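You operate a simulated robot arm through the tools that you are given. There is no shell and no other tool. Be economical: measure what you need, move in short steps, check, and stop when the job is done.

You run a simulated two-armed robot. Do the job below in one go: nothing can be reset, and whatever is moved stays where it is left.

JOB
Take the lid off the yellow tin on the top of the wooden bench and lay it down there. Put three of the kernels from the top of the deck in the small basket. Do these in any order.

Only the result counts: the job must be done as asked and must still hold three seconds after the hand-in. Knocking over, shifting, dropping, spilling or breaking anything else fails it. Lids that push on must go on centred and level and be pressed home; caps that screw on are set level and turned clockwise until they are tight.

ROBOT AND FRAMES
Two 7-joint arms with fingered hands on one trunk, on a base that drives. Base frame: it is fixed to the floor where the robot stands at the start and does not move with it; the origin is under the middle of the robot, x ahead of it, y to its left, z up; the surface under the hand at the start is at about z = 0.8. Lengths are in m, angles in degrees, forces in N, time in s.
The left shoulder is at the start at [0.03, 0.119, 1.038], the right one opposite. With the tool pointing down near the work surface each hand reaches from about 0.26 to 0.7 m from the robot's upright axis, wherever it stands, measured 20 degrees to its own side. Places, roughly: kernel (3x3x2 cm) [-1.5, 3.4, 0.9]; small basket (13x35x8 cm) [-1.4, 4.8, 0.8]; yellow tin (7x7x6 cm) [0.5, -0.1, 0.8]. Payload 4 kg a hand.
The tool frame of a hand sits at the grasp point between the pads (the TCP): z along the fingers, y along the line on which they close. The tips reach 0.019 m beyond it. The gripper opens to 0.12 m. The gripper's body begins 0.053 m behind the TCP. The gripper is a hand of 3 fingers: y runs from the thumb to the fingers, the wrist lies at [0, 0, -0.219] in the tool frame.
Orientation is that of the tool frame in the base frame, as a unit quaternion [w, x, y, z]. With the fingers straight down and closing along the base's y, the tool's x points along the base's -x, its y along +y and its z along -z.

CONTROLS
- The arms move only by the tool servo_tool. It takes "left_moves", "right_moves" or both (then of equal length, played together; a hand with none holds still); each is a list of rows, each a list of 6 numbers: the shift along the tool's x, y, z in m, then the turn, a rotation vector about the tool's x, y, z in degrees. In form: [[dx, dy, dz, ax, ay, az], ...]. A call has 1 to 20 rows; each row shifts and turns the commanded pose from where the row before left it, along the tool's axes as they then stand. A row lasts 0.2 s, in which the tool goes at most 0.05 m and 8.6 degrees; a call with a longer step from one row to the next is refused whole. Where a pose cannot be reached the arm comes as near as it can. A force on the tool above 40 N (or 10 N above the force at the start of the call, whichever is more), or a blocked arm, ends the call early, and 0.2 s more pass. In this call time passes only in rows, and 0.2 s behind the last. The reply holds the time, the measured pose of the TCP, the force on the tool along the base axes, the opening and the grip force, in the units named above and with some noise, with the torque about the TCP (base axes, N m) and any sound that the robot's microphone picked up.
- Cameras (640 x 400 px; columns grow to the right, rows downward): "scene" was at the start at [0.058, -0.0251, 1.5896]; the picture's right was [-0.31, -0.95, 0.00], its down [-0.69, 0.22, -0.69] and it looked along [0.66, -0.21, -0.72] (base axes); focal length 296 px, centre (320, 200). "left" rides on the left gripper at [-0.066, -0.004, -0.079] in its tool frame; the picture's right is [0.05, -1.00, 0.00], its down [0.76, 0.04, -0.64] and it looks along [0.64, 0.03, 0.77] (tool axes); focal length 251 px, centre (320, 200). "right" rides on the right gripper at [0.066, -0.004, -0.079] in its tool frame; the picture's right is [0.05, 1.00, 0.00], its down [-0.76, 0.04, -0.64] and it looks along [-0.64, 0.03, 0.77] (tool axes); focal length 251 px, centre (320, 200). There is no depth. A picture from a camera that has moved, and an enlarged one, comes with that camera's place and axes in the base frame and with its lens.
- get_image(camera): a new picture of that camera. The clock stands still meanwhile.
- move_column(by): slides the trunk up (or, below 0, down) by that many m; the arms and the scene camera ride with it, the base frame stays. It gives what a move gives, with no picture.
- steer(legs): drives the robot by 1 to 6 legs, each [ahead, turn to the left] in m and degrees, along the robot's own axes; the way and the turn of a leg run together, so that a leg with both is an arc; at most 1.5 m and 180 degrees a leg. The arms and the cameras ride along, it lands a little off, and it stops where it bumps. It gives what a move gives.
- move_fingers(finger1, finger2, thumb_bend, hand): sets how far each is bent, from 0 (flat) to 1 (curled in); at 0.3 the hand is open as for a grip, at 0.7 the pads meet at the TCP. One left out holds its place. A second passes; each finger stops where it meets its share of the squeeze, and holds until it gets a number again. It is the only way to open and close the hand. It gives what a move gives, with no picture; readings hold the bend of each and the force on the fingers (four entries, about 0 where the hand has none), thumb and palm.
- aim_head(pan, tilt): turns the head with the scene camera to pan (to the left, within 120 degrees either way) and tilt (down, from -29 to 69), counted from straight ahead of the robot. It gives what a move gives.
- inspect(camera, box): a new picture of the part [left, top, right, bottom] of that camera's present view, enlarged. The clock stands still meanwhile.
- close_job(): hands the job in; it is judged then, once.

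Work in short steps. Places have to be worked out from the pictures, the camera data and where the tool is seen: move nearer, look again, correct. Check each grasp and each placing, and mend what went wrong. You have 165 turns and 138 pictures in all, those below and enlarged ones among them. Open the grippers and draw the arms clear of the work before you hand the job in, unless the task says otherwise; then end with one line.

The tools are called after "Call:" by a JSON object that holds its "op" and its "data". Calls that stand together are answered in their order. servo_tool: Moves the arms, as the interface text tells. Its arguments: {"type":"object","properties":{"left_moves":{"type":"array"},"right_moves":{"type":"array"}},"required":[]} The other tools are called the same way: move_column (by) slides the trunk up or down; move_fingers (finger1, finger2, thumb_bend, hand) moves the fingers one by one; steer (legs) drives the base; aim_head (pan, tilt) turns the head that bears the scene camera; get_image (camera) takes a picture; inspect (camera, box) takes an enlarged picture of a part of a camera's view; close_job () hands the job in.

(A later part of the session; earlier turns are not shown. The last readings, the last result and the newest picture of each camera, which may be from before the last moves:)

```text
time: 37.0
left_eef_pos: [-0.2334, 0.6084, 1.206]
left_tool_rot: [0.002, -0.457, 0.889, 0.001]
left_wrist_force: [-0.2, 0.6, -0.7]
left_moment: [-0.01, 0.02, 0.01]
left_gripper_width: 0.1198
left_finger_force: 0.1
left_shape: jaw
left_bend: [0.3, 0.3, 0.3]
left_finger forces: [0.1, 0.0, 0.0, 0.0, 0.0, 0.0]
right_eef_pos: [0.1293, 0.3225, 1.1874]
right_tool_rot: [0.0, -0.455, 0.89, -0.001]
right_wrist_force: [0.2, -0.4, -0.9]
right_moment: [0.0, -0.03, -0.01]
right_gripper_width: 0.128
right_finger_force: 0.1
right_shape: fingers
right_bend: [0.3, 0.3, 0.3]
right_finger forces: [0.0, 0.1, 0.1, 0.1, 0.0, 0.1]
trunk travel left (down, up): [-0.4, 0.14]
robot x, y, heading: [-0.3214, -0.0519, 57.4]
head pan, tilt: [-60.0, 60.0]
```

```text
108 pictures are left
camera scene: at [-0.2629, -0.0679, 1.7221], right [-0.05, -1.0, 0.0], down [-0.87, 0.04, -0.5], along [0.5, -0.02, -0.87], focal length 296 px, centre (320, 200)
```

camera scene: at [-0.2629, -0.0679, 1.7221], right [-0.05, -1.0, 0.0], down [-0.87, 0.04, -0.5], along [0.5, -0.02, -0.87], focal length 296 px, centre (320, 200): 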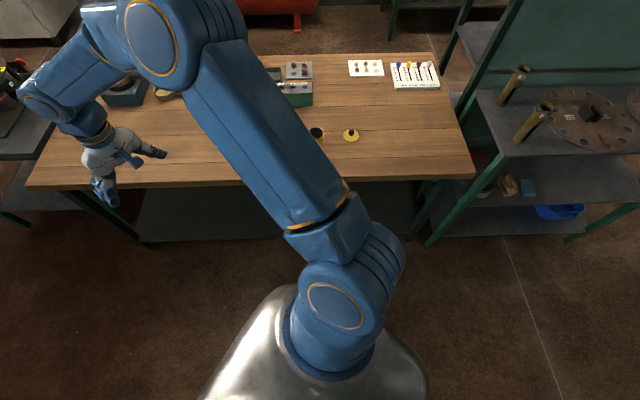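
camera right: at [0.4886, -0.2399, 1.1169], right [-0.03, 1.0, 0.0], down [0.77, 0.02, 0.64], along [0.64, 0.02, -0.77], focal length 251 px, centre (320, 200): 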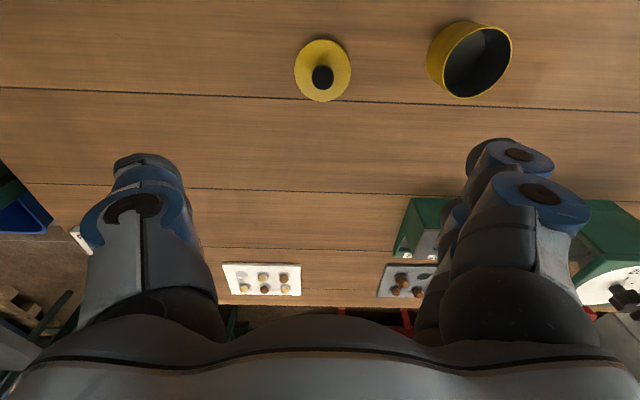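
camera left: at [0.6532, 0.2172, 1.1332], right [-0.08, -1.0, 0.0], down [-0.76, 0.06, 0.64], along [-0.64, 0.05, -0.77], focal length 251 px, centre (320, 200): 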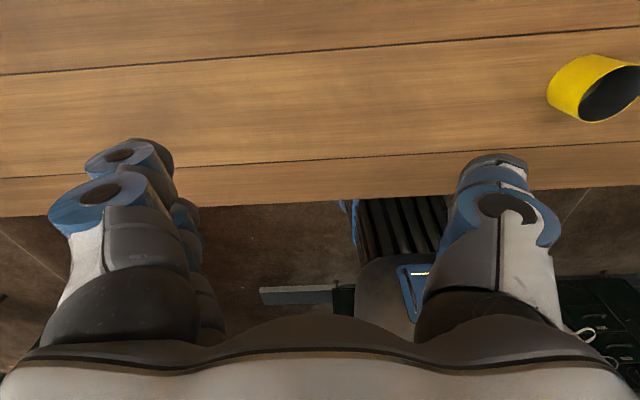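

Nothing touches on the right or behind. I check the front and the left.

Call:
{"op": "aim_head", "data": {"pan": 60, "tilt": 60}}

Call:
{"op": "get_image", "data": {"camera": "scene"}}

Call:
{"op": "aim_head", "data": {"pan": 0, "tilt": 65}}

Call:
{"op": "get_image", "data": {"camera": "scene"}}

```text
time: 39.0
left_eef_pos: [-0.2337, 0.6086, 1.2069]
left_tool_rot: [0.002, -0.456, 0.89, -0.001]
left_wrist_force: [-0.2, -0.1, 1.3]
left_moment: [-0.03, -0.05, 0.03]
left_gripper_width: 0.12
left_finger_force: 0.0
left_shape: jaw
left_bend: [0.3, 0.3, 0.3]
left_finger forces: [0.0, 0.0, 0.1, 0.0, 0.0, 0.0]
right_eef_pos: [0.1296, 0.3235, 1.1877]
right_tool_rot: [0.001, -0.456, 0.89, -0.001]
right_wrist_force: [0.3, 0.6, -0.2]
right_moment: [0.01, 0.02, -0.01]
right_gripper_width: 0.1284
right_finger_force: 0.0
right_shape: fingers
right_bend: [0.3, 0.3, 0.3]
right_finger forces: [0.0, 0.0, 0.0, 0.0, 0.0, 0.0]
trunk travel left (down, up): [-0.4, 0.14]
robot x, y, heading: [-0.3204, -0.0522, 57.2]
head pan, tilt: [60.0, 60.0]
```

```text
107 pictures are left
camera scene: at [-0.3601, -0.0056, 1.7221], right [0.89, 0.46, 0.0], down [0.4, -0.77, -0.5], along [-0.23, 0.44, -0.87], focal length 296 px, centre (320, 200)
```

scene: 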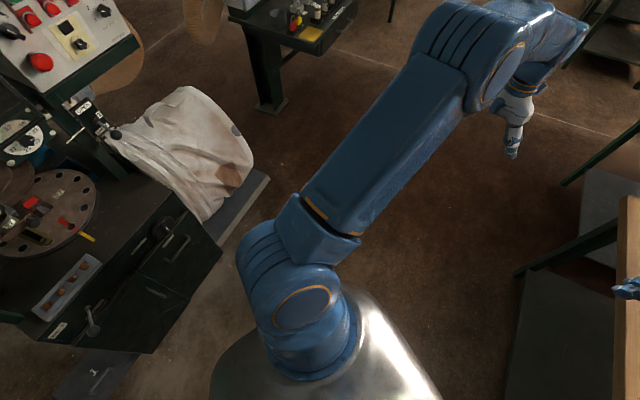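

```text
time: 40.2
left_eef_pos: [-0.2322, 0.6097, 1.2057]
left_tool_rot: [0.001, -0.458, 0.889, 0.0]
left_wrist_force: [-0.4, -1.0, -1.3]
left_moment: [0.0, -0.04, 0.01]
left_gripper_width: 0.1198
left_finger_force: 0.1
left_shape: jaw
left_bend: [0.3, 0.3, 0.3]
left_finger forces: [0.0, 0.0, 0.1, 0.0, 0.0, 0.0]
right_eef_pos: [0.1311, 0.3215, 1.1885]
right_tool_rot: [0.001, -0.456, 0.89, 0.0]
right_wrist_force: [1.1, 0.8, 0.2]
right_moment: [0.01, 0.01, 0.01]
right_gripper_width: 0.1282
right_finger_force: 0.0
right_shape: fingers
right_bend: [0.3, 0.3, 0.3]
right_finger forces: [0.1, 0.0, 0.0, 0.1, 0.1, 0.1]
trunk travel left (down, up): [-0.4, 0.14]
robot x, y, heading: [-0.3213, -0.0486, 57.3]
head pan, tilt: [0.0, 65.0]
```

```text
106 pictures are left
camera scene: at [-0.2968, -0.0136, 1.7165], right [0.84, -0.54, 0.0], down [-0.49, -0.76, -0.42], along [0.23, 0.36, -0.91], focal length 296 px, centre (320, 200)
```

scene: 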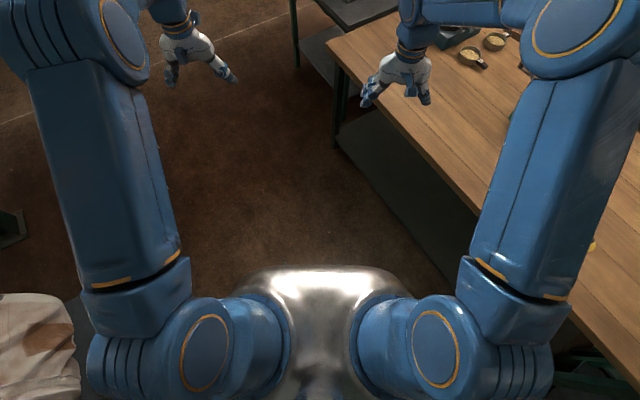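

I can see nothing within reach of the robot that blocks it. I try a small further turn to see whether it comes free.

Call:
{"op": "steer", "data": {"legs": [[0, 12]]}}

Call:
{"op": "get_image", "data": {"camera": "scene"}}

```text
time: 41.4
left_eef_pos: [-0.3705, 0.6162, 1.2057]
left_tool_rot: [0.001, -0.546, 0.837, 0.0]
left_wrist_force: [0.0, -0.6, -0.1]
left_moment: [-0.02, 0.0, -0.03]
left_gripper_width: 0.1202
left_finger_force: 0.1
left_shape: jaw
left_bend: [0.3, 0.3, 0.3]
left_finger forces: [0.0, 0.0, 0.0, 0.0, 0.0, 0.1]
right_eef_pos: [0.044, 0.4106, 1.188]
right_tool_rot: [0.0, -0.546, 0.838, -0.001]
right_wrist_force: [0.7, 0.4, 0.4]
right_moment: [0.03, -0.04, 0.0]
right_gripper_width: 0.1283
right_finger_force: 0.0
right_shape: fingers
right_bend: [0.3, 0.3, 0.3]
right_finger forces: [0.0, 0.0, 0.0, 0.0, 0.1, 0.0]
trunk travel left (down, up): [-0.4, 0.14]
robot x, y, heading: [-0.2993, -0.0524, 69.8]
head pan, tilt: [0.0, 65.0]
```

```text
105 pictures are left
camera scene: at [-0.2858, -0.0123, 1.7166], right [0.94, -0.35, 0.0], down [-0.31, -0.85, -0.42], along [0.15, 0.4, -0.91], focal length 296 px, centre (320, 200)
```

scene: 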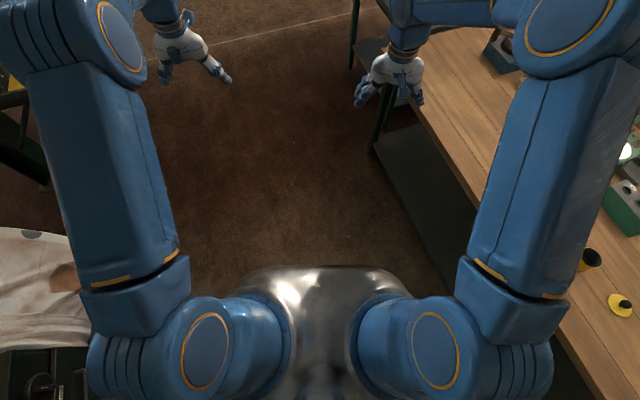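

It turns freely now. I complete the turn.

Call:
{"op": "steer", "data": {"legs": [[0, 22]]}}

Call:
{"op": "aim_head", "data": {"pan": 0, "tilt": 30}}

Call:
{"op": "get_image", "data": {"camera": "scene"}}

```text
time: 43.0
left_eef_pos: [-0.613, 0.5422, 1.2069]
left_tool_rot: [0.002, -0.695, 0.719, 0.0]
left_wrist_force: [-0.1, 1.0, 0.3]
left_moment: [-0.04, -0.04, 0.01]
left_gripper_width: 0.1197
left_finger_force: 0.2
left_shape: jaw
left_bend: [0.3, 0.3, 0.3]
left_finger forces: [0.0, 0.0, 0.0, 0.1, 0.0, 0.0]
right_eef_pos: [-0.1528, 0.5063, 1.1881]
right_tool_rot: [0.001, -0.694, 0.72, -0.001]
right_wrist_force: [0.5, 0.8, -0.5]
right_moment: [0.02, -0.02, -0.02]
right_gripper_width: 0.1282
right_finger_force: 0.0
right_shape: fingers
right_bend: [0.3, 0.3, 0.3]
right_finger forces: [0.0, 0.0, 0.0, 0.1, 0.0, 0.0]
trunk travel left (down, up): [-0.4, 0.14]
robot x, y, heading: [-0.2719, -0.0537, 91.4]
head pan, tilt: [0.0, 65.0]
```

```text
time: 44.0
left_eef_pos: [-0.6125, 0.5418, 1.2071]
left_tool_rot: [0.001, -0.695, 0.719, 0.0]
left_wrist_force: [0.0, -0.5, 0.7]
left_moment: [-0.02, 0.02, 0.0]
left_gripper_width: 0.1201
left_finger_force: 0.1
left_shape: jaw
left_bend: [0.3, 0.3, 0.3]
left_finger forces: [0.0, 0.0, 0.0, 0.0, 0.0, 0.0]
right_eef_pos: [-0.1495, 0.5054, 1.1886]
right_tool_rot: [0.001, -0.693, 0.721, 0.0]
right_wrist_force: [0.1, -0.3, -0.1]
right_moment: [0.01, 0.03, -0.01]
right_gripper_width: 0.1284
right_finger_force: 0.0
right_shape: fingers
right_bend: [0.3, 0.3, 0.3]
right_finger forces: [0.1, 0.0, 0.0, 0.0, 0.1, 0.1]
trunk travel left (down, up): [-0.4, 0.14]
robot x, y, heading: [-0.2683, -0.0523, 91.2]
head pan, tilt: [0.0, 30.0]
```

```text
104 pictures are left
camera scene: at [-0.2671, 0.0195, 1.7641], right [1.0, 0.02, 0.0], down [0.01, -0.5, -0.87], along [-0.02, 0.87, -0.5], focal length 296 px, centre (320, 200)
```

scene: 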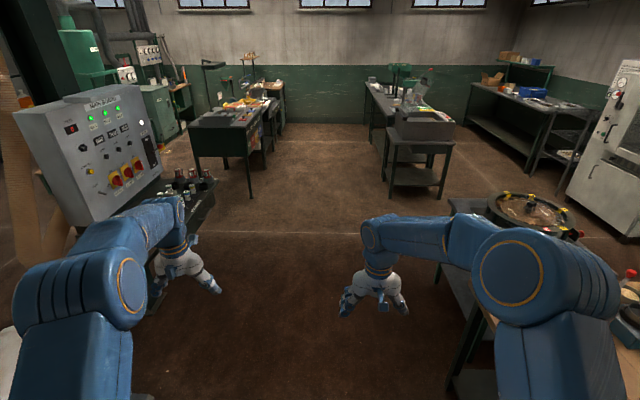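

The heading is 91 degrees and the lane is clear. I drive up towards y of about 3.2.

Call:
{"op": "steer", "data": {"legs": [[1.5, 0], [1.5, 0]]}}

Call:
{"op": "aim_head", "data": {"pan": 60, "tilt": 35}}

Call:
{"op": "get_image", "data": {"camera": "scene"}}

```text
time: 58.6
left_eef_pos: [-0.6658, 3.569, 1.2056]
left_tool_rot: [0.001, -0.695, 0.719, 0.0]
left_wrist_force: [-0.4, 0.6, 0.2]
left_moment: [0.01, 0.0, 0.03]
left_gripper_width: 0.1201
left_finger_force: 0.2
left_shape: jaw
left_bend: [0.3, 0.3, 0.3]
left_finger forces: [0.0, 0.1, 0.0, 0.1, 0.0, 0.0]
right_eef_pos: [-0.2055, 3.5331, 1.1876]
right_tool_rot: [0.001, -0.694, 0.72, -0.001]
right_wrist_force: [0.4, -0.9, -0.2]
right_moment: [0.01, 0.02, -0.04]
right_gripper_width: 0.1284
right_finger_force: 0.0
right_shape: fingers
right_bend: [0.3, 0.3, 0.3]
right_finger forces: [0.0, 0.0, 0.1, 0.0, 0.0, 0.0]
trunk travel left (down, up): [-0.4, 0.14]
robot x, y, heading: [-0.3209, 2.9741, 91.0]
head pan, tilt: [0.0, 30.0]
```

```text
time: 59.9
left_eef_pos: [-0.6661, 3.5695, 1.2057]
left_tool_rot: [0.002, -0.696, 0.718, 0.0]
left_wrist_force: [0.4, 0.4, -0.1]
left_moment: [-0.03, -0.01, 0.0]
left_gripper_width: 0.12
left_finger_force: 0.0
left_shape: jaw
left_bend: [0.3, 0.3, 0.3]
left_finger forces: [0.0, 0.1, 0.1, 0.0, 0.0, 0.0]
right_eef_pos: [-0.2054, 3.5325, 1.1883]
right_tool_rot: [0.0, -0.694, 0.72, 0.0]
right_wrist_force: [-0.2, 0.3, 0.0]
right_moment: [0.04, 0.04, 0.01]
right_gripper_width: 0.1282
right_finger_force: 0.0
right_shape: fingers
right_bend: [0.3, 0.3, 0.3]
right_finger forces: [0.0, 0.0, 0.0, 0.1, 0.0, 0.0]
trunk travel left (down, up): [-0.4, 0.14]
robot x, y, heading: [-0.321, 2.9749, 91.3]
head pan, tilt: [60.0, 35.0]
```

```text
103 pictures are left
camera scene: at [-0.3964, 2.9991, 1.7564], right [0.48, 0.88, 0.0], down [0.5, -0.28, -0.82], along [-0.72, 0.4, -0.57], focal length 296 px, centre (320, 200)
```

scene: 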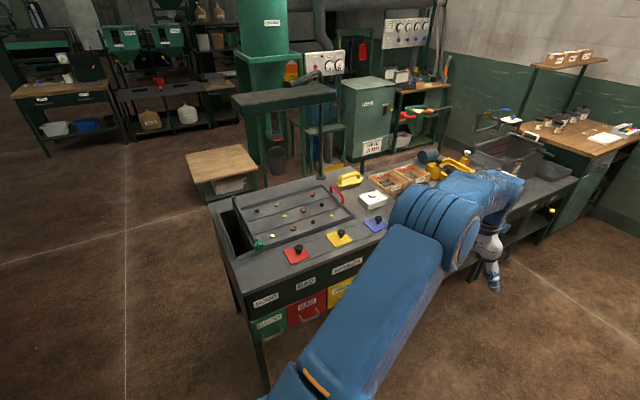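

I zoom in on the deck and on the baskets.

Call:
{"op": "inspect", "data": {"camera": "scene", "box": [200, 160, 400, 285]}}

Call:
{"op": "inspect", "data": {"camera": "scene", "box": [340, 110, 560, 220]}}

```text
3.20 times, centred on (300, 222) of scene
camera zoom: at [-0.3964, 2.9991, 1.7564], right [0.48, 0.88, 0.0], down [0.5, -0.28, -0.82], along [-0.72, 0.4, -0.57], focal length 946 px, centre (384, 128)
```

zoom: 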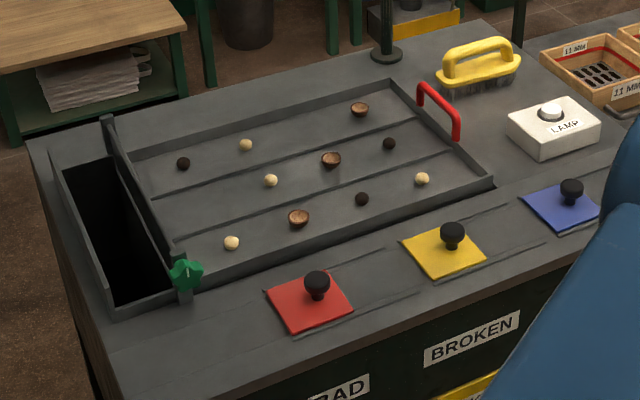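

```text
2.91 times, centred on (450, 165) of scene
camera zoom: at [-0.3964, 2.9991, 1.7564], right [0.48, 0.88, 0.0], down [0.5, -0.28, -0.82], along [-0.72, 0.4, -0.57], focal length 860 px, centre (-58, 302)
```

zoom: 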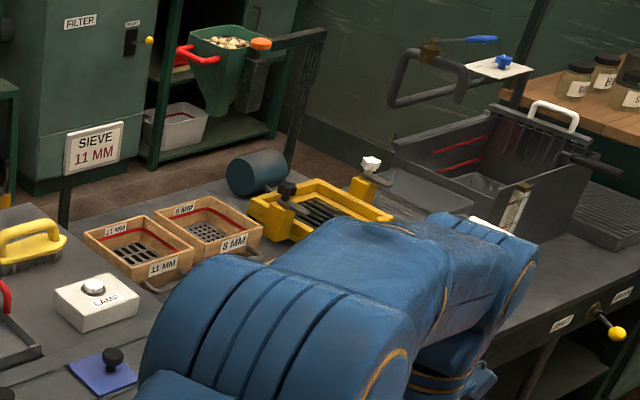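

Cream balls are the kernels, dark ones are bad, and half-bowls are shells. The nearest cream kernels are K1 (-1.34, 3.285), K3 (-1.34, 3.59) and K2 (-1.44, 3.39). I draw the hands in, advance to y of about 3.43, turn to face the deck and look again before closing in.

Call:
{"op": "servo_tool", "data": {"left_moves": [[0.04, 0, 0, 0, 0, 0], [0.04, 0, 0, 0, 0, 0], [0.04, 0, 0, 0, 0, 0], [0.04, 0, 0, 0, 0, 0]], "right_moves": [[0.035, 0, 0, 0, 0, 0], [0.035, 0, 0, 0, 0, 0], [0.035, 0, 0, 0, 0, 0], [0.035, 0, 0, 0, 0, 0]]}}

Call:
{"op": "steer", "data": {"legs": [[0.456, 0], [0, 89]]}}

Call:
{"op": "aim_head", "data": {"pan": 0, "tilt": 35}}

Call:
{"op": "get_image", "data": {"camera": "scene"}}

```text
time: 60.9
left_eef_pos: [-0.6719, 3.4054, 1.2047]
left_tool_rot: [0.002, -0.695, 0.719, 0.002]
left_wrist_force: [-0.1, -0.3, -0.7]
left_moment: [0.05, 0.03, -0.02]
left_gripper_width: 0.1201
left_finger_force: 0.0
left_shape: jaw
left_bend: [0.3, 0.3, 0.3]
left_finger forces: [0.1, 0.0, 0.0, 0.0, 0.0, 0.0]
right_eef_pos: [-0.2114, 3.389, 1.1903]
right_tool_rot: [0.002, -0.694, 0.72, 0.0]
right_wrist_force: [0.7, 0.0, -0.4]
right_moment: [0.01, 0.01, 0.02]
right_gripper_width: 0.1279
right_finger_force: 0.2
right_shape: fingers
right_bend: [0.3, 0.3, 0.3]
right_finger forces: [0.0, 0.0, 0.0, 0.0, 0.0, 0.0]
trunk travel left (down, up): [-0.4, 0.14]
robot x, y, heading: [-0.3178, 2.976, 91.0]
head pan, tilt: [60.0, 35.0]
```

```text
time: 65.8
left_eef_pos: [-0.8867, 3.4341, 1.206]
left_tool_rot: [-0.002, 0.936, -0.353, -0.002]
left_wrist_force: [-0.1, 0.2, 0.2]
left_moment: [-0.02, -0.02, 0.0]
left_gripper_width: 0.1201
left_finger_force: 0.1
left_shape: jaw
left_bend: [0.3, 0.3, 0.3]
left_finger forces: [0.0, 0.0, 0.1, 0.0, 0.0, 0.0]
right_eef_pos: [-0.5805, 3.7792, 1.1877]
right_tool_rot: [-0.002, 0.935, -0.354, 0.001]
right_wrist_force: [0.0, -0.3, 1.0]
right_moment: [0.0, -0.01, 0.0]
right_gripper_width: 0.1283
right_finger_force: 0.2
right_shape: fingers
right_bend: [0.3, 0.3, 0.3]
right_finger forces: [0.1, 0.0, 0.0, 0.0, 0.0, 0.1]
trunk travel left (down, up): [-0.4, 0.14]
robot x, y, heading: [-0.2893, 3.4713, 143.3]
head pan, tilt: [60.0, 35.0]
stopped in leg 2: the robot was blocked; the commanded pose is now the measured one
```

```text
time: 67.2
left_eef_pos: [-0.8848, 3.4359, 1.2054]
left_tool_rot: [-0.002, 0.935, -0.354, -0.002]
left_wrist_force: [-0.2, 0.4, -0.1]
left_moment: [-0.01, 0.02, 0.0]
left_gripper_width: 0.1202
left_finger_force: 0.0
left_shape: jaw
left_bend: [0.3, 0.3, 0.3]
left_finger forces: [0.0, 0.0, 0.1, 0.0, 0.1, 0.0]
right_eef_pos: [-0.5804, 3.7807, 1.1887]
right_tool_rot: [-0.002, 0.935, -0.354, 0.0]
right_wrist_force: [-0.2, -0.3, -0.1]
right_moment: [0.0, 0.01, 0.01]
right_gripper_width: 0.1283
right_finger_force: 0.0
right_shape: fingers
right_bend: [0.3, 0.3, 0.3]
right_finger forces: [0.0, 0.2, 0.1, 0.1, 0.1, 0.1]
trunk travel left (down, up): [-0.4, 0.14]
robot x, y, heading: [-0.2894, 3.4725, 143.0]
head pan, tilt: [0.0, 35.0]
```

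```text
100 pictures are left
camera scene: at [-0.3426, 3.5154, 1.7564], right [0.6, 0.8, 0.0], down [0.46, -0.34, -0.82], along [-0.66, 0.49, -0.57], focal length 296 px, centre (320, 200)
```

scene: 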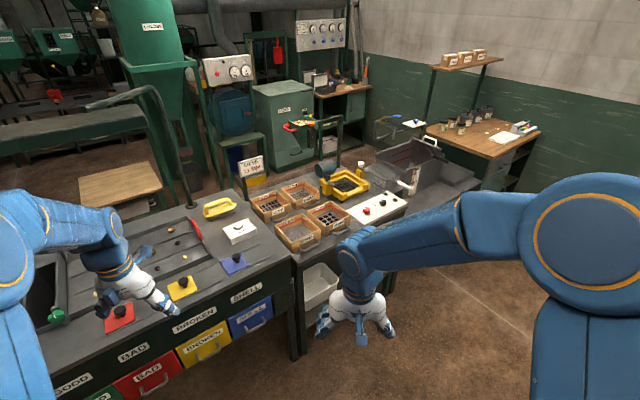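

Again the turn stopped after about 55 degrees with nothing near, so long turns apparently stall. I turn the remaining 37 degrees.

Call:
{"op": "steer", "data": {"legs": [[0, 37]]}}

Call:
{"op": "get_image", "data": {"camera": "scene"}}

```text
time: 69.3
left_eef_pos: [-0.7434, 3.085, 1.2053]
left_tool_rot: [-0.002, 0.999, -0.041, -0.003]
left_wrist_force: [0.2, -0.2, -0.6]
left_moment: [-0.01, 0.03, 0.02]
left_gripper_width: 0.1199
left_finger_force: 0.1
left_shape: jaw
left_bend: [0.3, 0.3, 0.3]
left_finger forces: [0.1, 0.0, 0.1, 0.0, 0.0, 0.0]
right_eef_pos: [-0.7066, 3.5436, 1.1882]
right_tool_rot: [-0.001, 0.999, -0.04, 0.001]
right_wrist_force: [-0.2, 0.9, 0.3]
right_moment: [-0.01, 0.05, 0.01]
right_gripper_width: 0.1284
right_finger_force: 0.1
right_shape: fingers
right_bend: [0.3, 0.3, 0.3]
right_finger forces: [0.0, 0.1, 0.0, 0.0, 0.0, 0.0]
trunk travel left (down, up): [-0.4, 0.14]
robot x, y, heading: [-0.2907, 3.5198, 179.2]
head pan, tilt: [0.0, 35.0]
```

```text
99 pictures are left
camera scene: at [-0.3558, 3.5206, 1.7565], right [0.01, 1.0, 0.0], down [0.57, -0.01, -0.82], along [-0.82, 0.01, -0.57], focal length 296 px, centre (320, 200)
```

scene: 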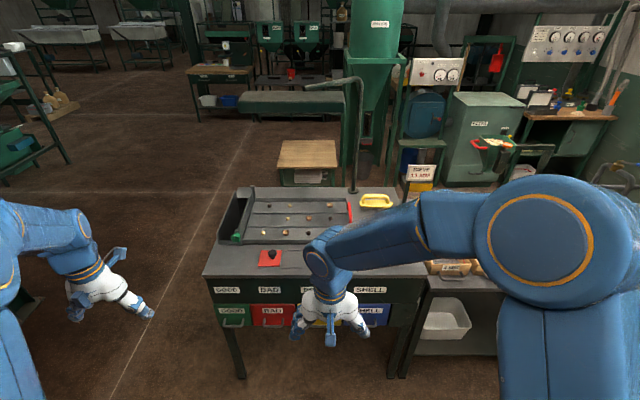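

The robot now faces the deck. I zoom in for kernel positions and the lamp overhead.

Call:
{"op": "inspect", "data": {"camera": "scene", "box": [210, 180, 370, 280]}}

Call:
{"op": "inspect", "data": {"camera": "scene", "box": [200, 60, 400, 200]}}

```text
4.00 times, centred on (290, 230) of scene
camera zoom: at [-0.3558, 3.5206, 1.7565], right [0.01, 1.0, 0.0], down [0.57, -0.01, -0.82], along [-0.82, 0.01, -0.57], focal length 1183 px, centre (440, 80)
```

zoom: 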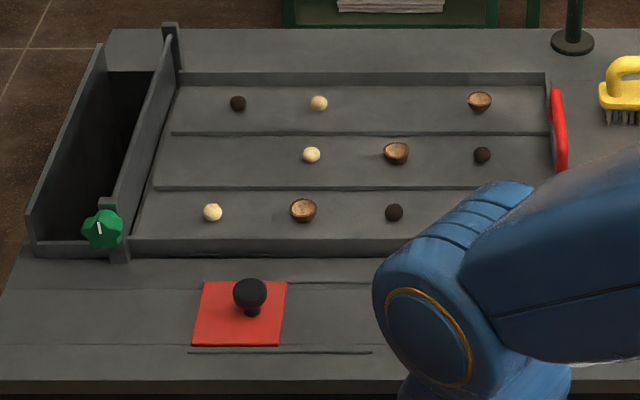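

```text
2.86 times, centred on (300, 130) of scene
camera zoom: at [-0.3558, 3.5206, 1.7565], right [0.01, 1.0, 0.0], down [0.57, -0.01, -0.82], along [-0.82, 0.01, -0.57], focal length 845 px, centre (377, 400)
```

zoom: 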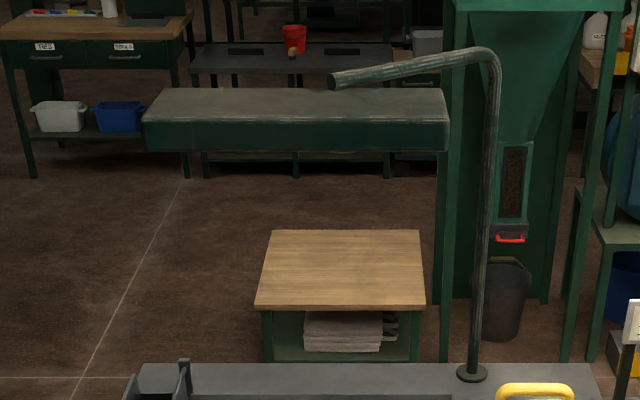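

The lamp hood hangs at about z 1.38-1.45, x -1.4 to -1.55, so I keep the hands low beneath it. The kernels are confirmed at K1 (-1.337, 3.283), K2 (-1.439, 3.385) and K3 (-1.338, 3.586). I drive ahead 0.5 m and lower the trunk.

Call:
{"op": "steer", "data": {"legs": [[0.5, 0]]}}

Call:
{"op": "move_column", "data": {"by": -0.1}}

Call:
{"op": "get_image", "data": {"camera": "left"}}

Call:
{"op": "get_image", "data": {"camera": "right"}}

Call:
{"op": "aim_head", "data": {"pan": 0, "tilt": 50}}

Call:
{"op": "get_image", "data": {"camera": "scene"}}

```text
time: 72.2
left_eef_pos: [-1.2393, 3.0933, 1.2049]
left_tool_rot: [-0.002, 0.999, -0.039, -0.002]
left_wrist_force: [-0.2, 0.9, -0.7]
left_moment: [-0.01, -0.01, -0.01]
left_gripper_width: 0.1199
left_finger_force: 0.1
left_shape: jaw
left_bend: [0.3, 0.3, 0.3]
left_finger forces: [0.0, 0.0, 0.1, 0.1, 0.0, 0.0]
right_eef_pos: [-1.2019, 3.551, 1.1885]
right_tool_rot: [-0.002, 0.999, -0.041, 0.0]
right_wrist_force: [-0.8, -0.3, 0.4]
right_moment: [0.01, -0.02, -0.01]
right_gripper_width: 0.1283
right_finger_force: 0.1
right_shape: fingers
right_bend: [0.3, 0.3, 0.3]
right_finger forces: [0.1, 0.0, 0.0, 0.1, 0.0, 0.1]
trunk travel left (down, up): [-0.4, 0.14]
robot x, y, heading: [-0.7863, 3.5276, 179.2]
head pan, tilt: [0.0, 35.0]
```

```text
time: 73.5
left_eef_pos: [-1.2389, 3.0926, 1.1047]
left_tool_rot: [-0.001, 0.999, -0.041, -0.002]
left_wrist_force: [0.7, -0.7, -0.4]
left_moment: [-0.03, 0.01, -0.01]
left_gripper_width: 0.1199
left_finger_force: 0.1
left_shape: jaw
left_bend: [0.3, 0.3, 0.3]
left_finger forces: [0.0, 0.0, 0.0, 0.1, 0.0, 0.0]
right_eef_pos: [-1.2012, 3.5516, 1.0873]
right_tool_rot: [-0.001, 0.999, -0.04, -0.001]
right_wrist_force: [0.3, 0.2, 0.5]
right_moment: [0.03, 0.02, -0.02]
right_gripper_width: 0.1283
right_finger_force: 0.0
right_shape: fingers
right_bend: [0.3, 0.3, 0.3]
right_finger forces: [0.0, 0.1, 0.0, 0.0, 0.0, 0.0]
trunk travel left (down, up): [-0.3, 0.24]
robot x, y, heading: [-0.7857, 3.5242, 179.1]
head pan, tilt: [0.0, 35.0]
```

```text
96 pictures are left
camera left: at [-1.306, 3.1006, 1.1841], right [0.13, 0.99, 0.0], down [0.76, -0.1, 0.64], along [0.63, -0.08, -0.77], focal length 251 px, centre (320, 200)
```

left: 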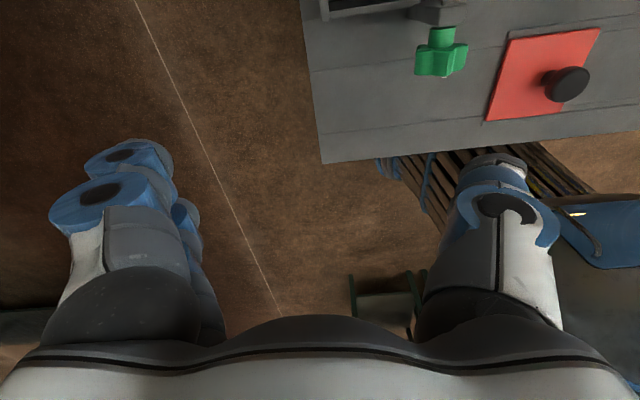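

```text
95 pictures are left
camera right: at [-1.1345, 3.5493, 1.167], right [-0.03, -1.0, 0.0], down [-0.77, 0.02, 0.64], along [-0.64, 0.02, -0.77], focal length 251 px, centre (320, 200)
```

right: 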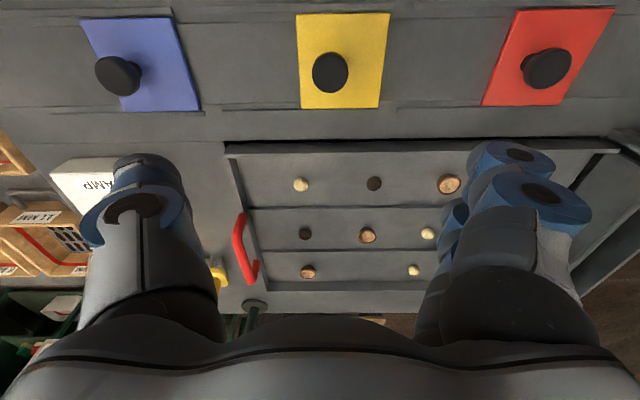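

```text
time: 74.3
left_eef_pos: [-1.2397, 3.093, 1.1051]
left_tool_rot: [-0.002, 0.999, -0.04, -0.003]
left_wrist_force: [-0.2, 0.2, -0.4]
left_moment: [0.01, -0.01, -0.01]
left_gripper_width: 0.12
left_finger_force: 0.0
left_shape: jaw
left_bend: [0.3, 0.3, 0.3]
left_finger forces: [0.1, 0.0, 0.0, 0.0, 0.1, 0.0]
right_eef_pos: [-1.2016, 3.5518, 1.0895]
right_tool_rot: [-0.001, 0.999, -0.041, 0.0]
right_wrist_force: [-0.2, -0.3, 0.5]
right_moment: [-0.03, 0.03, 0.02]
right_gripper_width: 0.1282
right_finger_force: 0.2
right_shape: fingers
right_bend: [0.3, 0.3, 0.3]
right_finger forces: [0.0, 0.0, 0.0, 0.0, 0.1, 0.0]
trunk travel left (down, up): [-0.3, 0.24]
robot x, y, heading: [-0.7831, 3.525, 179.0]
head pan, tilt: [0.0, 50.0]
```

```text
94 pictures are left
camera scene: at [-0.8406, 3.5276, 1.6347], right [0.02, 1.0, 0.0], down [0.77, -0.01, -0.64], along [-0.64, 0.01, -0.77], focal length 296 px, centre (320, 200)
```

scene: 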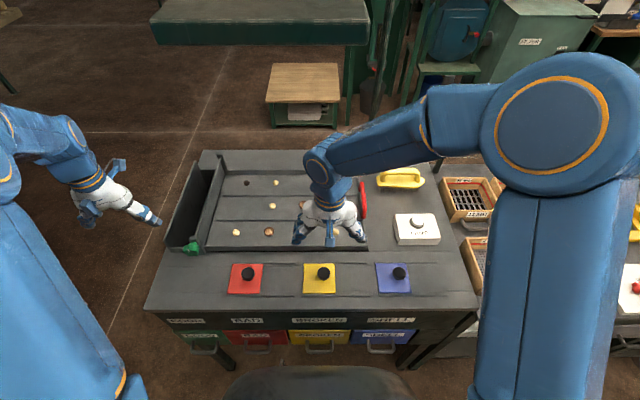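

The right wrist camera puts K3 at about (-1.332, 3.583, 0.905). I move both hands above their kernels at a safe height, right over K3 and left over K1.

Call:
{"op": "servo_tool", "data": {"left_moves": [[-0.022, -0.0364, 0.01, 0, 0, 0], [-0.022, -0.0364, 0.01, 0, 0, 0], [-0.022, -0.0364, 0.01, 0, 0, 0], [-0.022, -0.0364, 0.02, 0, 0, 0], [-0.022, -0.0364, 0.02, 0, 0, 0]], "right_moves": [[-0.033, -0.005, 0.02, 0, 0, 0], [-0.033, -0.005, 0.02, 0, 0, 0], [-0.033, -0.005, 0.02, 0, 0, 0], [-0.033, -0.005, 0.02, 0, 0, 0], [0, 0, 0.01, 0, 0, 0]]}}

Call:
{"op": "get_image", "data": {"camera": "left"}}

Call:
{"op": "get_image", "data": {"camera": "right"}}

```text
time: 75.5
left_eef_pos: [-1.3358, 3.283, 1.038]
left_tool_rot: [0.0, 0.999, -0.04, -0.003]
left_wrist_force: [-0.2, 0.5, -0.8]
left_moment: [-0.03, -0.01, 0.01]
left_gripper_width: 0.1199
left_finger_force: 0.0
left_shape: jaw
left_bend: [0.3, 0.3, 0.3]
left_finger forces: [0.0, 0.1, 0.0, 0.0, 0.0, 0.0]
right_eef_pos: [-1.3318, 3.5827, 0.9971]
right_tool_rot: [-0.001, 0.999, -0.04, 0.0]
right_wrist_force: [0.8, 0.7, 0.9]
right_moment: [-0.02, 0.04, -0.02]
right_gripper_width: 0.1282
right_finger_force: 0.1
right_shape: fingers
right_bend: [0.3, 0.3, 0.3]
right_finger forces: [0.0, 0.0, 0.0, 0.0, 0.0, 0.1]
trunk travel left (down, up): [-0.3, 0.24]
robot x, y, heading: [-0.7829, 3.5239, 178.8]
head pan, tilt: [0.0, 50.0]
```

```text
93 pictures are left
camera left: at [-1.4013, 3.2906, 1.1155], right [0.13, 0.99, 0.0], down [0.76, -0.1, 0.64], along [0.63, -0.09, -0.77], focal length 251 px, centre (320, 200)
```

left: 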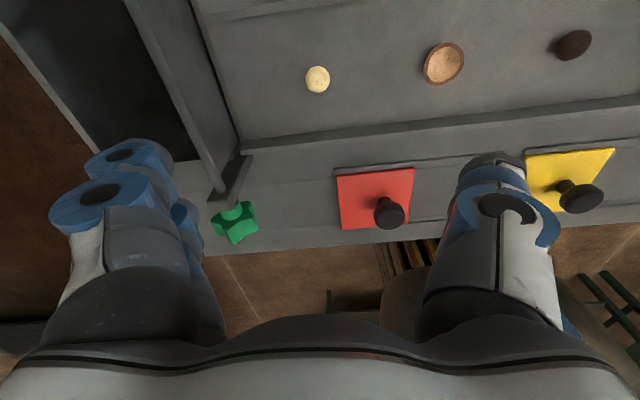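

```text
92 pictures are left
camera right: at [-1.2655, 3.5801, 1.0761], right [-0.03, -1.0, 0.0], down [-0.77, 0.02, 0.64], along [-0.64, 0.02, -0.77], focal length 251 px, centre (320, 200)
```

right: 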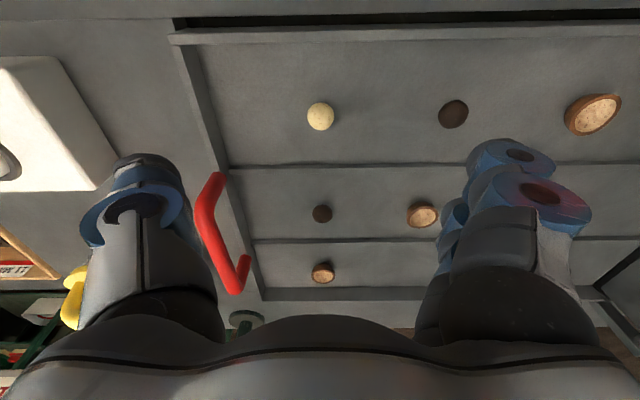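

K3 lies right under the right TCP, and K1 needs the left hand about 1 cm further in x. The tray wall and red handle are close to the right thumb, so I narrow both hands first.

Call:
{"op": "move_fingers", "data": {"hand": "right", "finger1": 0.48, "finger2": 0.48, "thumb_bend": 0.48}}

Call:
{"op": "move_fingers", "data": {"hand": "left", "finger1": 0.48, "finger2": 0.48, "thumb_bend": 0.48}}

Call:
{"op": "servo_tool", "data": {"left_moves": [[-0.005, 0.0, 0.02, 0, 0, 0], [-0.005, 0.0, 0.02, 0, 0, 0], [0, 0, 0.02, 0, 0, 0], [0, 0, 0.02, 0, 0, 0]], "right_moves": [[0, 0, 0.02, 0, 0, 0], [0, 0, 0.02, 0, 0, 0], [0, 0, 0.01, 0, 0, 0], [0, 0, 0, 0, 0, 0]]}}

Call:
{"op": "get_image", "data": {"camera": "left"}}

Call:
{"op": "get_image", "data": {"camera": "right"}}

```text
time: 76.5
left_eef_pos: [-1.3342, 3.281, 1.0365]
left_tool_rot: [-0.002, 0.999, -0.04, -0.003]
left_wrist_force: [-0.5, -0.1, -0.6]
left_moment: [0.03, 0.0, -0.01]
left_gripper_width: 0.1201
left_finger_force: 0.1
left_shape: jaw
left_bend: [0.3, 0.3, 0.3]
left_finger forces: [0.0, 0.0, 0.0, 0.0, 0.0, 0.1]
right_eef_pos: [-1.3309, 3.5817, 0.9988]
right_tool_rot: [-0.001, 0.999, -0.041, -0.001]
right_wrist_force: [-0.2, -0.3, -0.6]
right_moment: [-0.01, 0.01, 0.03]
right_gripper_width: 0.0752
right_finger_force: 0.1
right_shape: fingers
right_bend: [0.48, 0.48, 0.48]
right_finger forces: [0.0, 0.1, 0.1, 0.0, 0.0, 0.1]
trunk travel left (down, up): [-0.3, 0.24]
robot x, y, heading: [-0.7811, 3.5275, 179.1]
head pan, tilt: [0.0, 50.0]
```

```text
time: 77.5
left_eef_pos: [-1.3352, 3.2822, 1.0378]
left_tool_rot: [0.0, 0.999, -0.04, -0.002]
left_wrist_force: [-0.6, -1.0, 0.1]
left_moment: [-0.02, -0.01, 0.01]
left_gripper_width: 0.0751
left_finger_force: 0.1
left_shape: fingers
left_bend: [0.48, 0.48, 0.48]
left_finger forces: [0.0, 0.1, 0.0, 0.1, 0.1, 0.0]
right_eef_pos: [-1.332, 3.5813, 0.9975]
right_tool_rot: [-0.002, 0.999, -0.041, 0.001]
right_wrist_force: [-0.6, -0.1, 0.3]
right_moment: [0.05, -0.03, 0.01]
right_gripper_width: 0.0752
right_finger_force: 0.0
right_shape: fingers
right_bend: [0.48, 0.48, 0.48]
right_finger forces: [0.1, 0.0, 0.0, 0.0, 0.1, 0.0]
trunk travel left (down, up): [-0.3, 0.24]
robot x, y, heading: [-0.7877, 3.5283, 179.1]
head pan, tilt: [0.0, 50.0]
```

```text
time: 78.5
left_eef_pos: [-1.346, 3.2827, 0.9572]
left_tool_rot: [-0.001, 0.999, -0.04, -0.003]
left_wrist_force: [0.9, -1.1, -1.0]
left_moment: [-0.01, 0.02, -0.02]
left_gripper_width: 0.0748
left_finger_force: 0.1
left_shape: fingers
left_bend: [0.48, 0.48, 0.48]
left_finger forces: [0.0, 0.0, 0.1, 0.0, 0.0, 0.0]
right_eef_pos: [-1.3328, 3.5826, 0.9474]
right_tool_rot: [-0.002, 0.999, -0.043, 0.001]
right_wrist_force: [0.3, 0.4, 1.2]
right_moment: [0.04, -0.01, -0.01]
right_gripper_width: 0.0753
right_finger_force: 0.0
right_shape: fingers
right_bend: [0.48, 0.48, 0.48]
right_finger forces: [0.0, 0.1, 0.0, 0.0, 0.1, 0.0]
trunk travel left (down, up): [-0.3, 0.24]
robot x, y, heading: [-0.7843, 3.5213, 179.2]
head pan, tilt: [0.0, 50.0]
```

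```text
91 pictures are left
camera left: at [-1.4118, 3.2906, 1.0348], right [0.13, 0.99, 0.0], down [0.76, -0.1, 0.64], along [0.63, -0.08, -0.77], focal length 251 px, centre (320, 200)
```

left: 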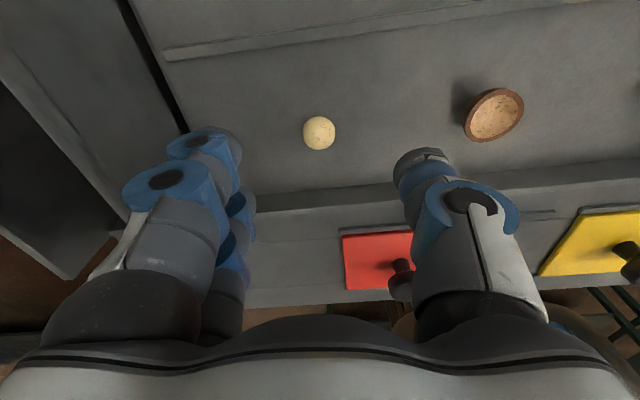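

```text
90 pictures are left
camera right: at [-1.2654, 3.5806, 1.0262], right [-0.03, -1.0, 0.0], down [-0.77, 0.02, 0.64], along [-0.64, 0.02, -0.77], focal length 251 px, centre (320, 200)
```

right: 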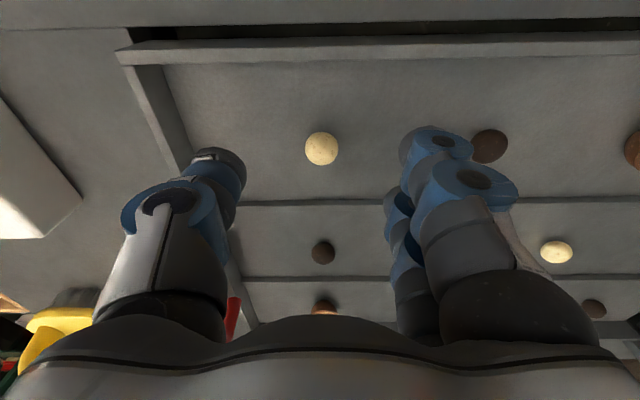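

Two heights triangulate the kernel centres at z of about 0.893, with radius 1.1 cm and the tray floor at about 0.882. I descend both hands to TCP z of about 0.904.

Call:
{"op": "servo_tool", "data": {"left_moves": [[0, 0, 0.02, 0, 0, 0], [0, 0, 0.02, 0, 0, 0], [0, 0, 0.008, 0, 0, 0], [0, 0, 0.005, 0, 0, 0]], "right_moves": [[-0.002, 0, 0.02, 0, 0, 0], [0, 0, 0.012, 0, 0, 0], [0, 0, 0.006, 0, 0, 0], [0, 0, 0.005, 0, 0, 0]]}}

Call:
{"op": "get_image", "data": {"camera": "left"}}

Call:
{"op": "get_image", "data": {"camera": "right"}}

```text
time: 79.5
left_eef_pos: [-1.3465, 3.2855, 0.9061]
left_tool_rot: [0.0, 0.999, -0.041, -0.007]
left_wrist_force: [-0.2, 3.8, 21.5]
left_moment: [-0.94, -0.17, 0.08]
left_gripper_width: 0.0758
left_finger_force: 10.1
left_shape: fingers
left_bend: [0.48, 0.48, 0.48]
left_finger forces: [3.6, 17.3, 0.0, 0.0, 0.5, 0.1]
right_eef_pos: [-1.3322, 3.5842, 0.9071]
right_tool_rot: [-0.001, 0.999, -0.042, -0.001]
right_wrist_force: [-1.2, 0.2, 0.9]
right_moment: [-0.03, 0.02, -0.03]
right_gripper_width: 0.075
right_finger_force: 0.9
right_shape: fingers
right_bend: [0.48, 0.48, 0.48]
right_finger forces: [0.4, 0.3, 0.0, 0.0, 0.0, 0.0]
trunk travel left (down, up): [-0.3, 0.24]
robot x, y, heading: [-0.7854, 3.5253, 179.0]
head pan, tilt: [0.0, 50.0]
```

```text
89 pictures are left
camera left: at [-1.412, 3.2922, 0.9848], right [0.14, 0.99, 0.0], down [0.77, -0.1, 0.64], along [0.63, -0.09, -0.77], focal length 251 px, centre (320, 200)
```

left: 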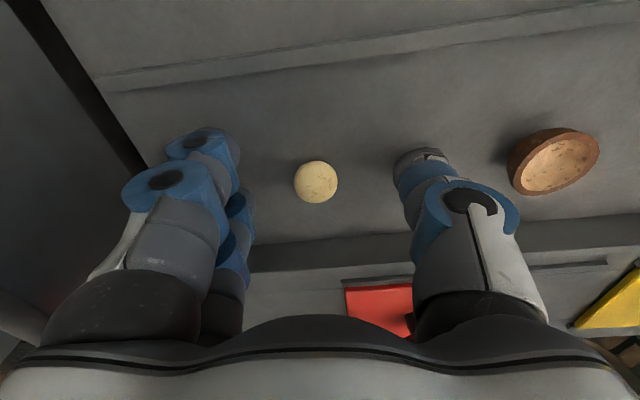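

```text
88 pictures are left
camera right: at [-1.2656, 3.5818, 0.9849], right [-0.03, -1.0, 0.0], down [-0.76, 0.02, 0.65], along [-0.64, 0.02, -0.76], focal length 251 px, centre (320, 200)
```

right: 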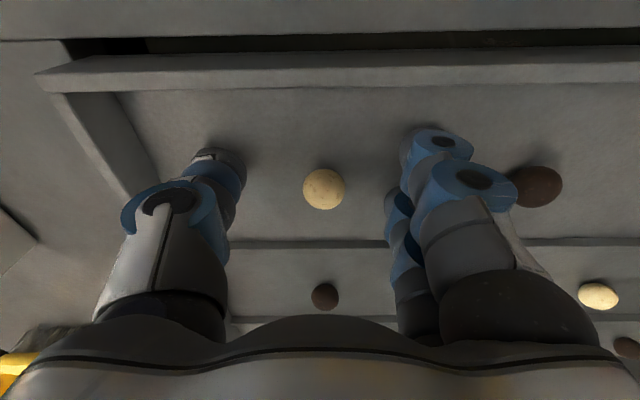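

The left finger already presses on the tray, so I raise the left hand 4 mm and then close both hands gently around the kernels.

Call:
{"op": "servo_tool", "data": {"left_moves": [[0, 0, -0.004, 0, 0, 0]]}}

Call:
{"op": "move_fingers", "data": {"hand": "right", "finger1": 0.72, "finger2": 0.72, "thumb_bend": 0.72}}

Call:
{"op": "get_image", "data": {"camera": "right"}}

```text
time: 79.9
left_eef_pos: [-1.3444, 3.283, 0.9068]
left_tool_rot: [-0.001, 0.999, -0.04, -0.001]
left_wrist_force: [-0.2, -0.6, 2.1]
left_moment: [-0.05, -0.01, -0.03]
left_gripper_width: 0.0754
left_finger_force: 0.5
left_shape: fingers
left_bend: [0.48, 0.48, 0.48]
left_finger forces: [0.4, 1.2, 0.0, 0.0, 0.0, 0.0]
right_eef_pos: [-1.3333, 3.5827, 0.9065]
right_tool_rot: [-0.001, 0.999, -0.041, -0.001]
right_wrist_force: [1.4, 1.6, 8.4]
right_moment: [-0.34, -0.02, -0.02]
right_gripper_width: 0.0747
right_finger_force: 4.2
right_shape: fingers
right_bend: [0.48, 0.48, 0.48]
right_finger forces: [5.1, 3.0, 0.0, 0.0, 0.0, 0.0]
trunk travel left (down, up): [-0.3, 0.24]
robot x, y, heading: [-0.7822, 3.5255, 178.9]
head pan, tilt: [0.0, 50.0]
```

```text
time: 80.9
left_eef_pos: [-1.3466, 3.2835, 0.9077]
left_tool_rot: [0.0, 0.999, -0.04, -0.003]
left_wrist_force: [0.0, -0.3, -0.6]
left_moment: [0.01, -0.07, 0.04]
left_gripper_width: 0.0751
left_finger_force: 0.2
left_shape: fingers
left_bend: [0.48, 0.48, 0.48]
left_finger forces: [0.0, 0.2, 0.0, 0.0, 0.0, 0.0]
right_eef_pos: [-1.3328, 3.5825, 0.9051]
right_tool_rot: [-0.001, 0.999, -0.04, 0.002]
right_wrist_force: [0.6, -0.2, 0.5]
right_moment: [0.0, -0.02, 0.02]
right_gripper_width: 0.0129
right_finger_force: 7.7
right_shape: fingers
right_bend: [0.72, 0.66, 0.68]
right_finger forces: [0.1, 8.5, 0.0, 0.0, 7.2, 0.0]
trunk travel left (down, up): [-0.3, 0.24]
robot x, y, heading: [-0.7821, 3.525, 178.9]
head pan, tilt: [0.0, 50.0]
```

```text
87 pictures are left
camera right: at [-1.2669, 3.5808, 0.9836], right [-0.03, -1.0, 0.0], down [-0.77, 0.02, 0.64], along [-0.64, 0.02, -0.77], focal length 251 px, centre (320, 200)
```

right: 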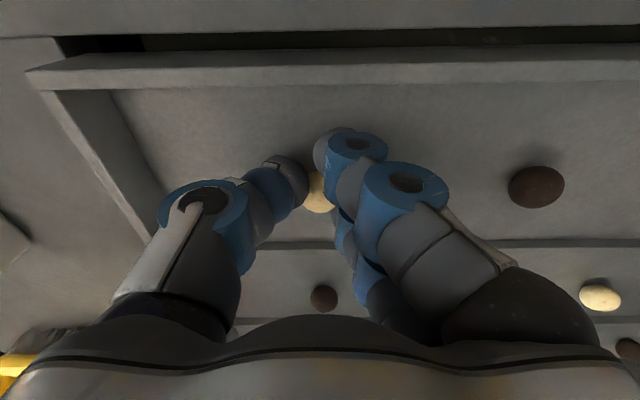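

The right hand holds K3 between the thumb and finger 2 at 7.7 N. Now I close the left hand.

Call:
{"op": "move_fingers", "data": {"hand": "left", "finger1": 0.72, "finger2": 0.72, "thumb_bend": 0.72}}

Call:
{"op": "get_image", "data": {"camera": "left"}}

```text
time: 81.9
left_eef_pos: [-1.3468, 3.2831, 0.9072]
left_tool_rot: [-0.001, 0.999, -0.04, -0.002]
left_wrist_force: [0.4, 0.4, 1.3]
left_moment: [-0.01, -0.02, -0.02]
left_gripper_width: 0.0127
left_finger_force: 4.1
left_shape: fingers
left_bend: [0.72, 0.67, 0.69]
left_finger forces: [1.1, 3.9, 0.0, 0.0, 4.4, 0.0]
right_eef_pos: [-1.3346, 3.5825, 0.9053]
right_tool_rot: [-0.002, 0.999, -0.041, 0.0]
right_wrist_force: [-0.2, 0.5, 0.3]
right_moment: [0.0, -0.03, 0.02]
right_gripper_width: 0.0124
right_finger_force: 6.7
right_shape: fingers
right_bend: [0.72, 0.65, 0.68]
right_finger forces: [0.0, 7.3, 0.0, 0.1, 7.0, 0.0]
trunk travel left (down, up): [-0.3, 0.24]
robot x, y, heading: [-0.7836, 3.5239, 179.0]
head pan, tilt: [0.0, 50.0]
```

```text
86 pictures are left
camera left: at [-1.4127, 3.2914, 0.9856], right [0.13, 0.99, 0.0], down [0.76, -0.1, 0.64], along [0.63, -0.08, -0.77], focal length 251 px, centre (320, 200)
```

left: 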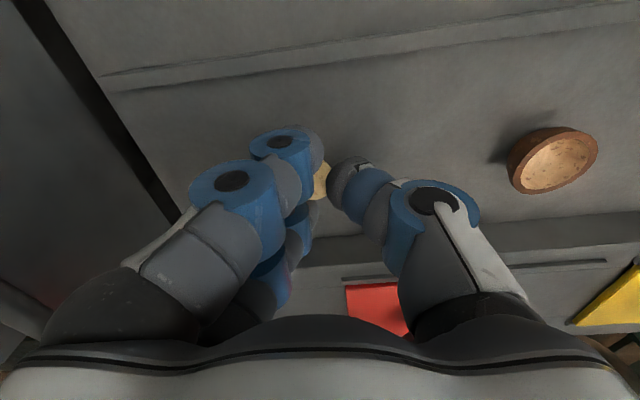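

The left grip is lighter at 4 N. I firm up the left finger 2 and thumb, then lift both hands slowly.

Call:
{"op": "move_fingers", "data": {"hand": "left", "finger2": 0.8, "thumb_bend": 0.8}}

Call:
{"op": "servo_tool", "data": {"left_moves": [[0, 0, -0.005, 0, 0, 0], [0, 0, -0.01, 0, 0, 0], [0, 0, -0.02, 0, 0, 0], [0, 0, -0.02, 0, 0, 0]], "right_moves": [[0, 0, -0.005, 0, 0, 0], [0, 0, -0.01, 0, 0, 0], [0, 0, -0.02, 0, 0, 0], [0, 0, -0.02, 0, 0, 0]]}}

Call:
{"op": "get_image", "data": {"camera": "left"}}

Call:
{"op": "get_image", "data": {"camera": "right"}}

```text
time: 82.9
left_eef_pos: [-1.3463, 3.2834, 0.9071]
left_tool_rot: [0.0, 0.999, -0.041, -0.002]
left_wrist_force: [-0.2, -0.4, 0.7]
left_moment: [0.0, 0.02, -0.02]
left_gripper_width: 0.007
left_finger_force: 0.9
left_shape: fingers
left_bend: [0.72, 0.78, 0.78]
left_finger forces: [1.1, 0.1, 0.1, 0.0, 0.1, 0.0]
right_eef_pos: [-1.3334, 3.582, 0.906]
right_tool_rot: [-0.002, 0.999, -0.041, 0.0]
right_wrist_force: [-0.3, 0.6, 0.4]
right_moment: [-0.02, -0.05, 0.0]
right_gripper_width: 0.0126
right_finger_force: 7.4
right_shape: fingers
right_bend: [0.72, 0.65, 0.68]
right_finger forces: [0.1, 7.4, 0.0, 0.1, 7.0, 0.0]
trunk travel left (down, up): [-0.3, 0.24]
robot x, y, heading: [-0.7851, 3.5226, 178.9]
head pan, tilt: [0.0, 50.0]
```

```text
time: 83.9
left_eef_pos: [-1.3449, 3.2837, 0.9631]
left_tool_rot: [-0.002, 0.999, -0.04, -0.002]
left_wrist_force: [-0.1, 0.2, 0.0]
left_moment: [0.02, -0.03, 0.0]
left_gripper_width: 0.0065
left_finger_force: 0.0
left_shape: fingers
left_bend: [0.72, 0.78, 0.78]
left_finger forces: [0.0, 0.1, 0.1, 0.1, 0.0, 0.0]
right_eef_pos: [-1.3329, 3.5834, 0.9615]
right_tool_rot: [0.0, 0.999, -0.042, 0.0]
right_wrist_force: [0.0, -0.8, 0.4]
right_moment: [-0.02, 0.0, 0.0]
right_gripper_width: 0.0123
right_finger_force: 6.9
right_shape: fingers
right_bend: [0.72, 0.65, 0.68]
right_finger forces: [0.0, 7.1, 0.0, 0.0, 6.8, 0.0]
trunk travel left (down, up): [-0.3, 0.24]
robot x, y, heading: [-0.7859, 3.528, 179.0]
head pan, tilt: [0.0, 50.0]
```

```text
85 pictures are left
camera left: at [-1.4104, 3.2918, 1.0412], right [0.13, 0.99, 0.0], down [0.76, -0.1, 0.64], along [0.63, -0.08, -0.77], focal length 251 px, centre (320, 200)
```

left: 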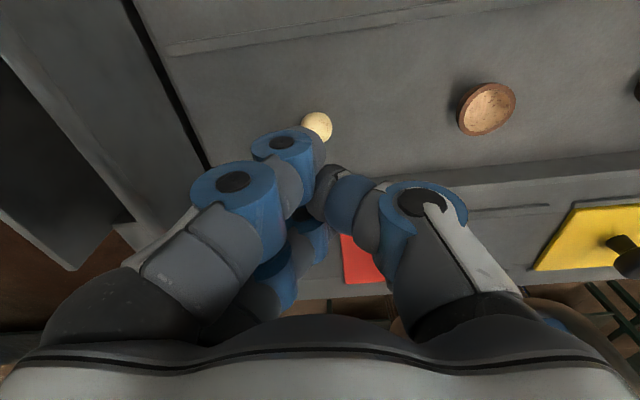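

```text
84 pictures are left
camera right: at [-1.2668, 3.5821, 1.0383], right [-0.03, -1.0, 0.0], down [-0.77, 0.02, 0.64], along [-0.64, 0.02, -0.77], focal length 251 px, centre (320, 200)
```

right: 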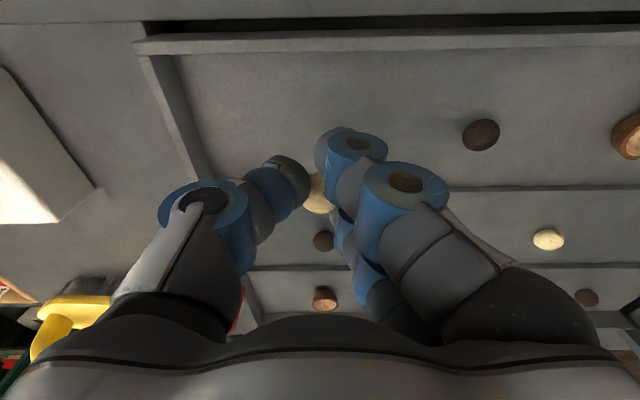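

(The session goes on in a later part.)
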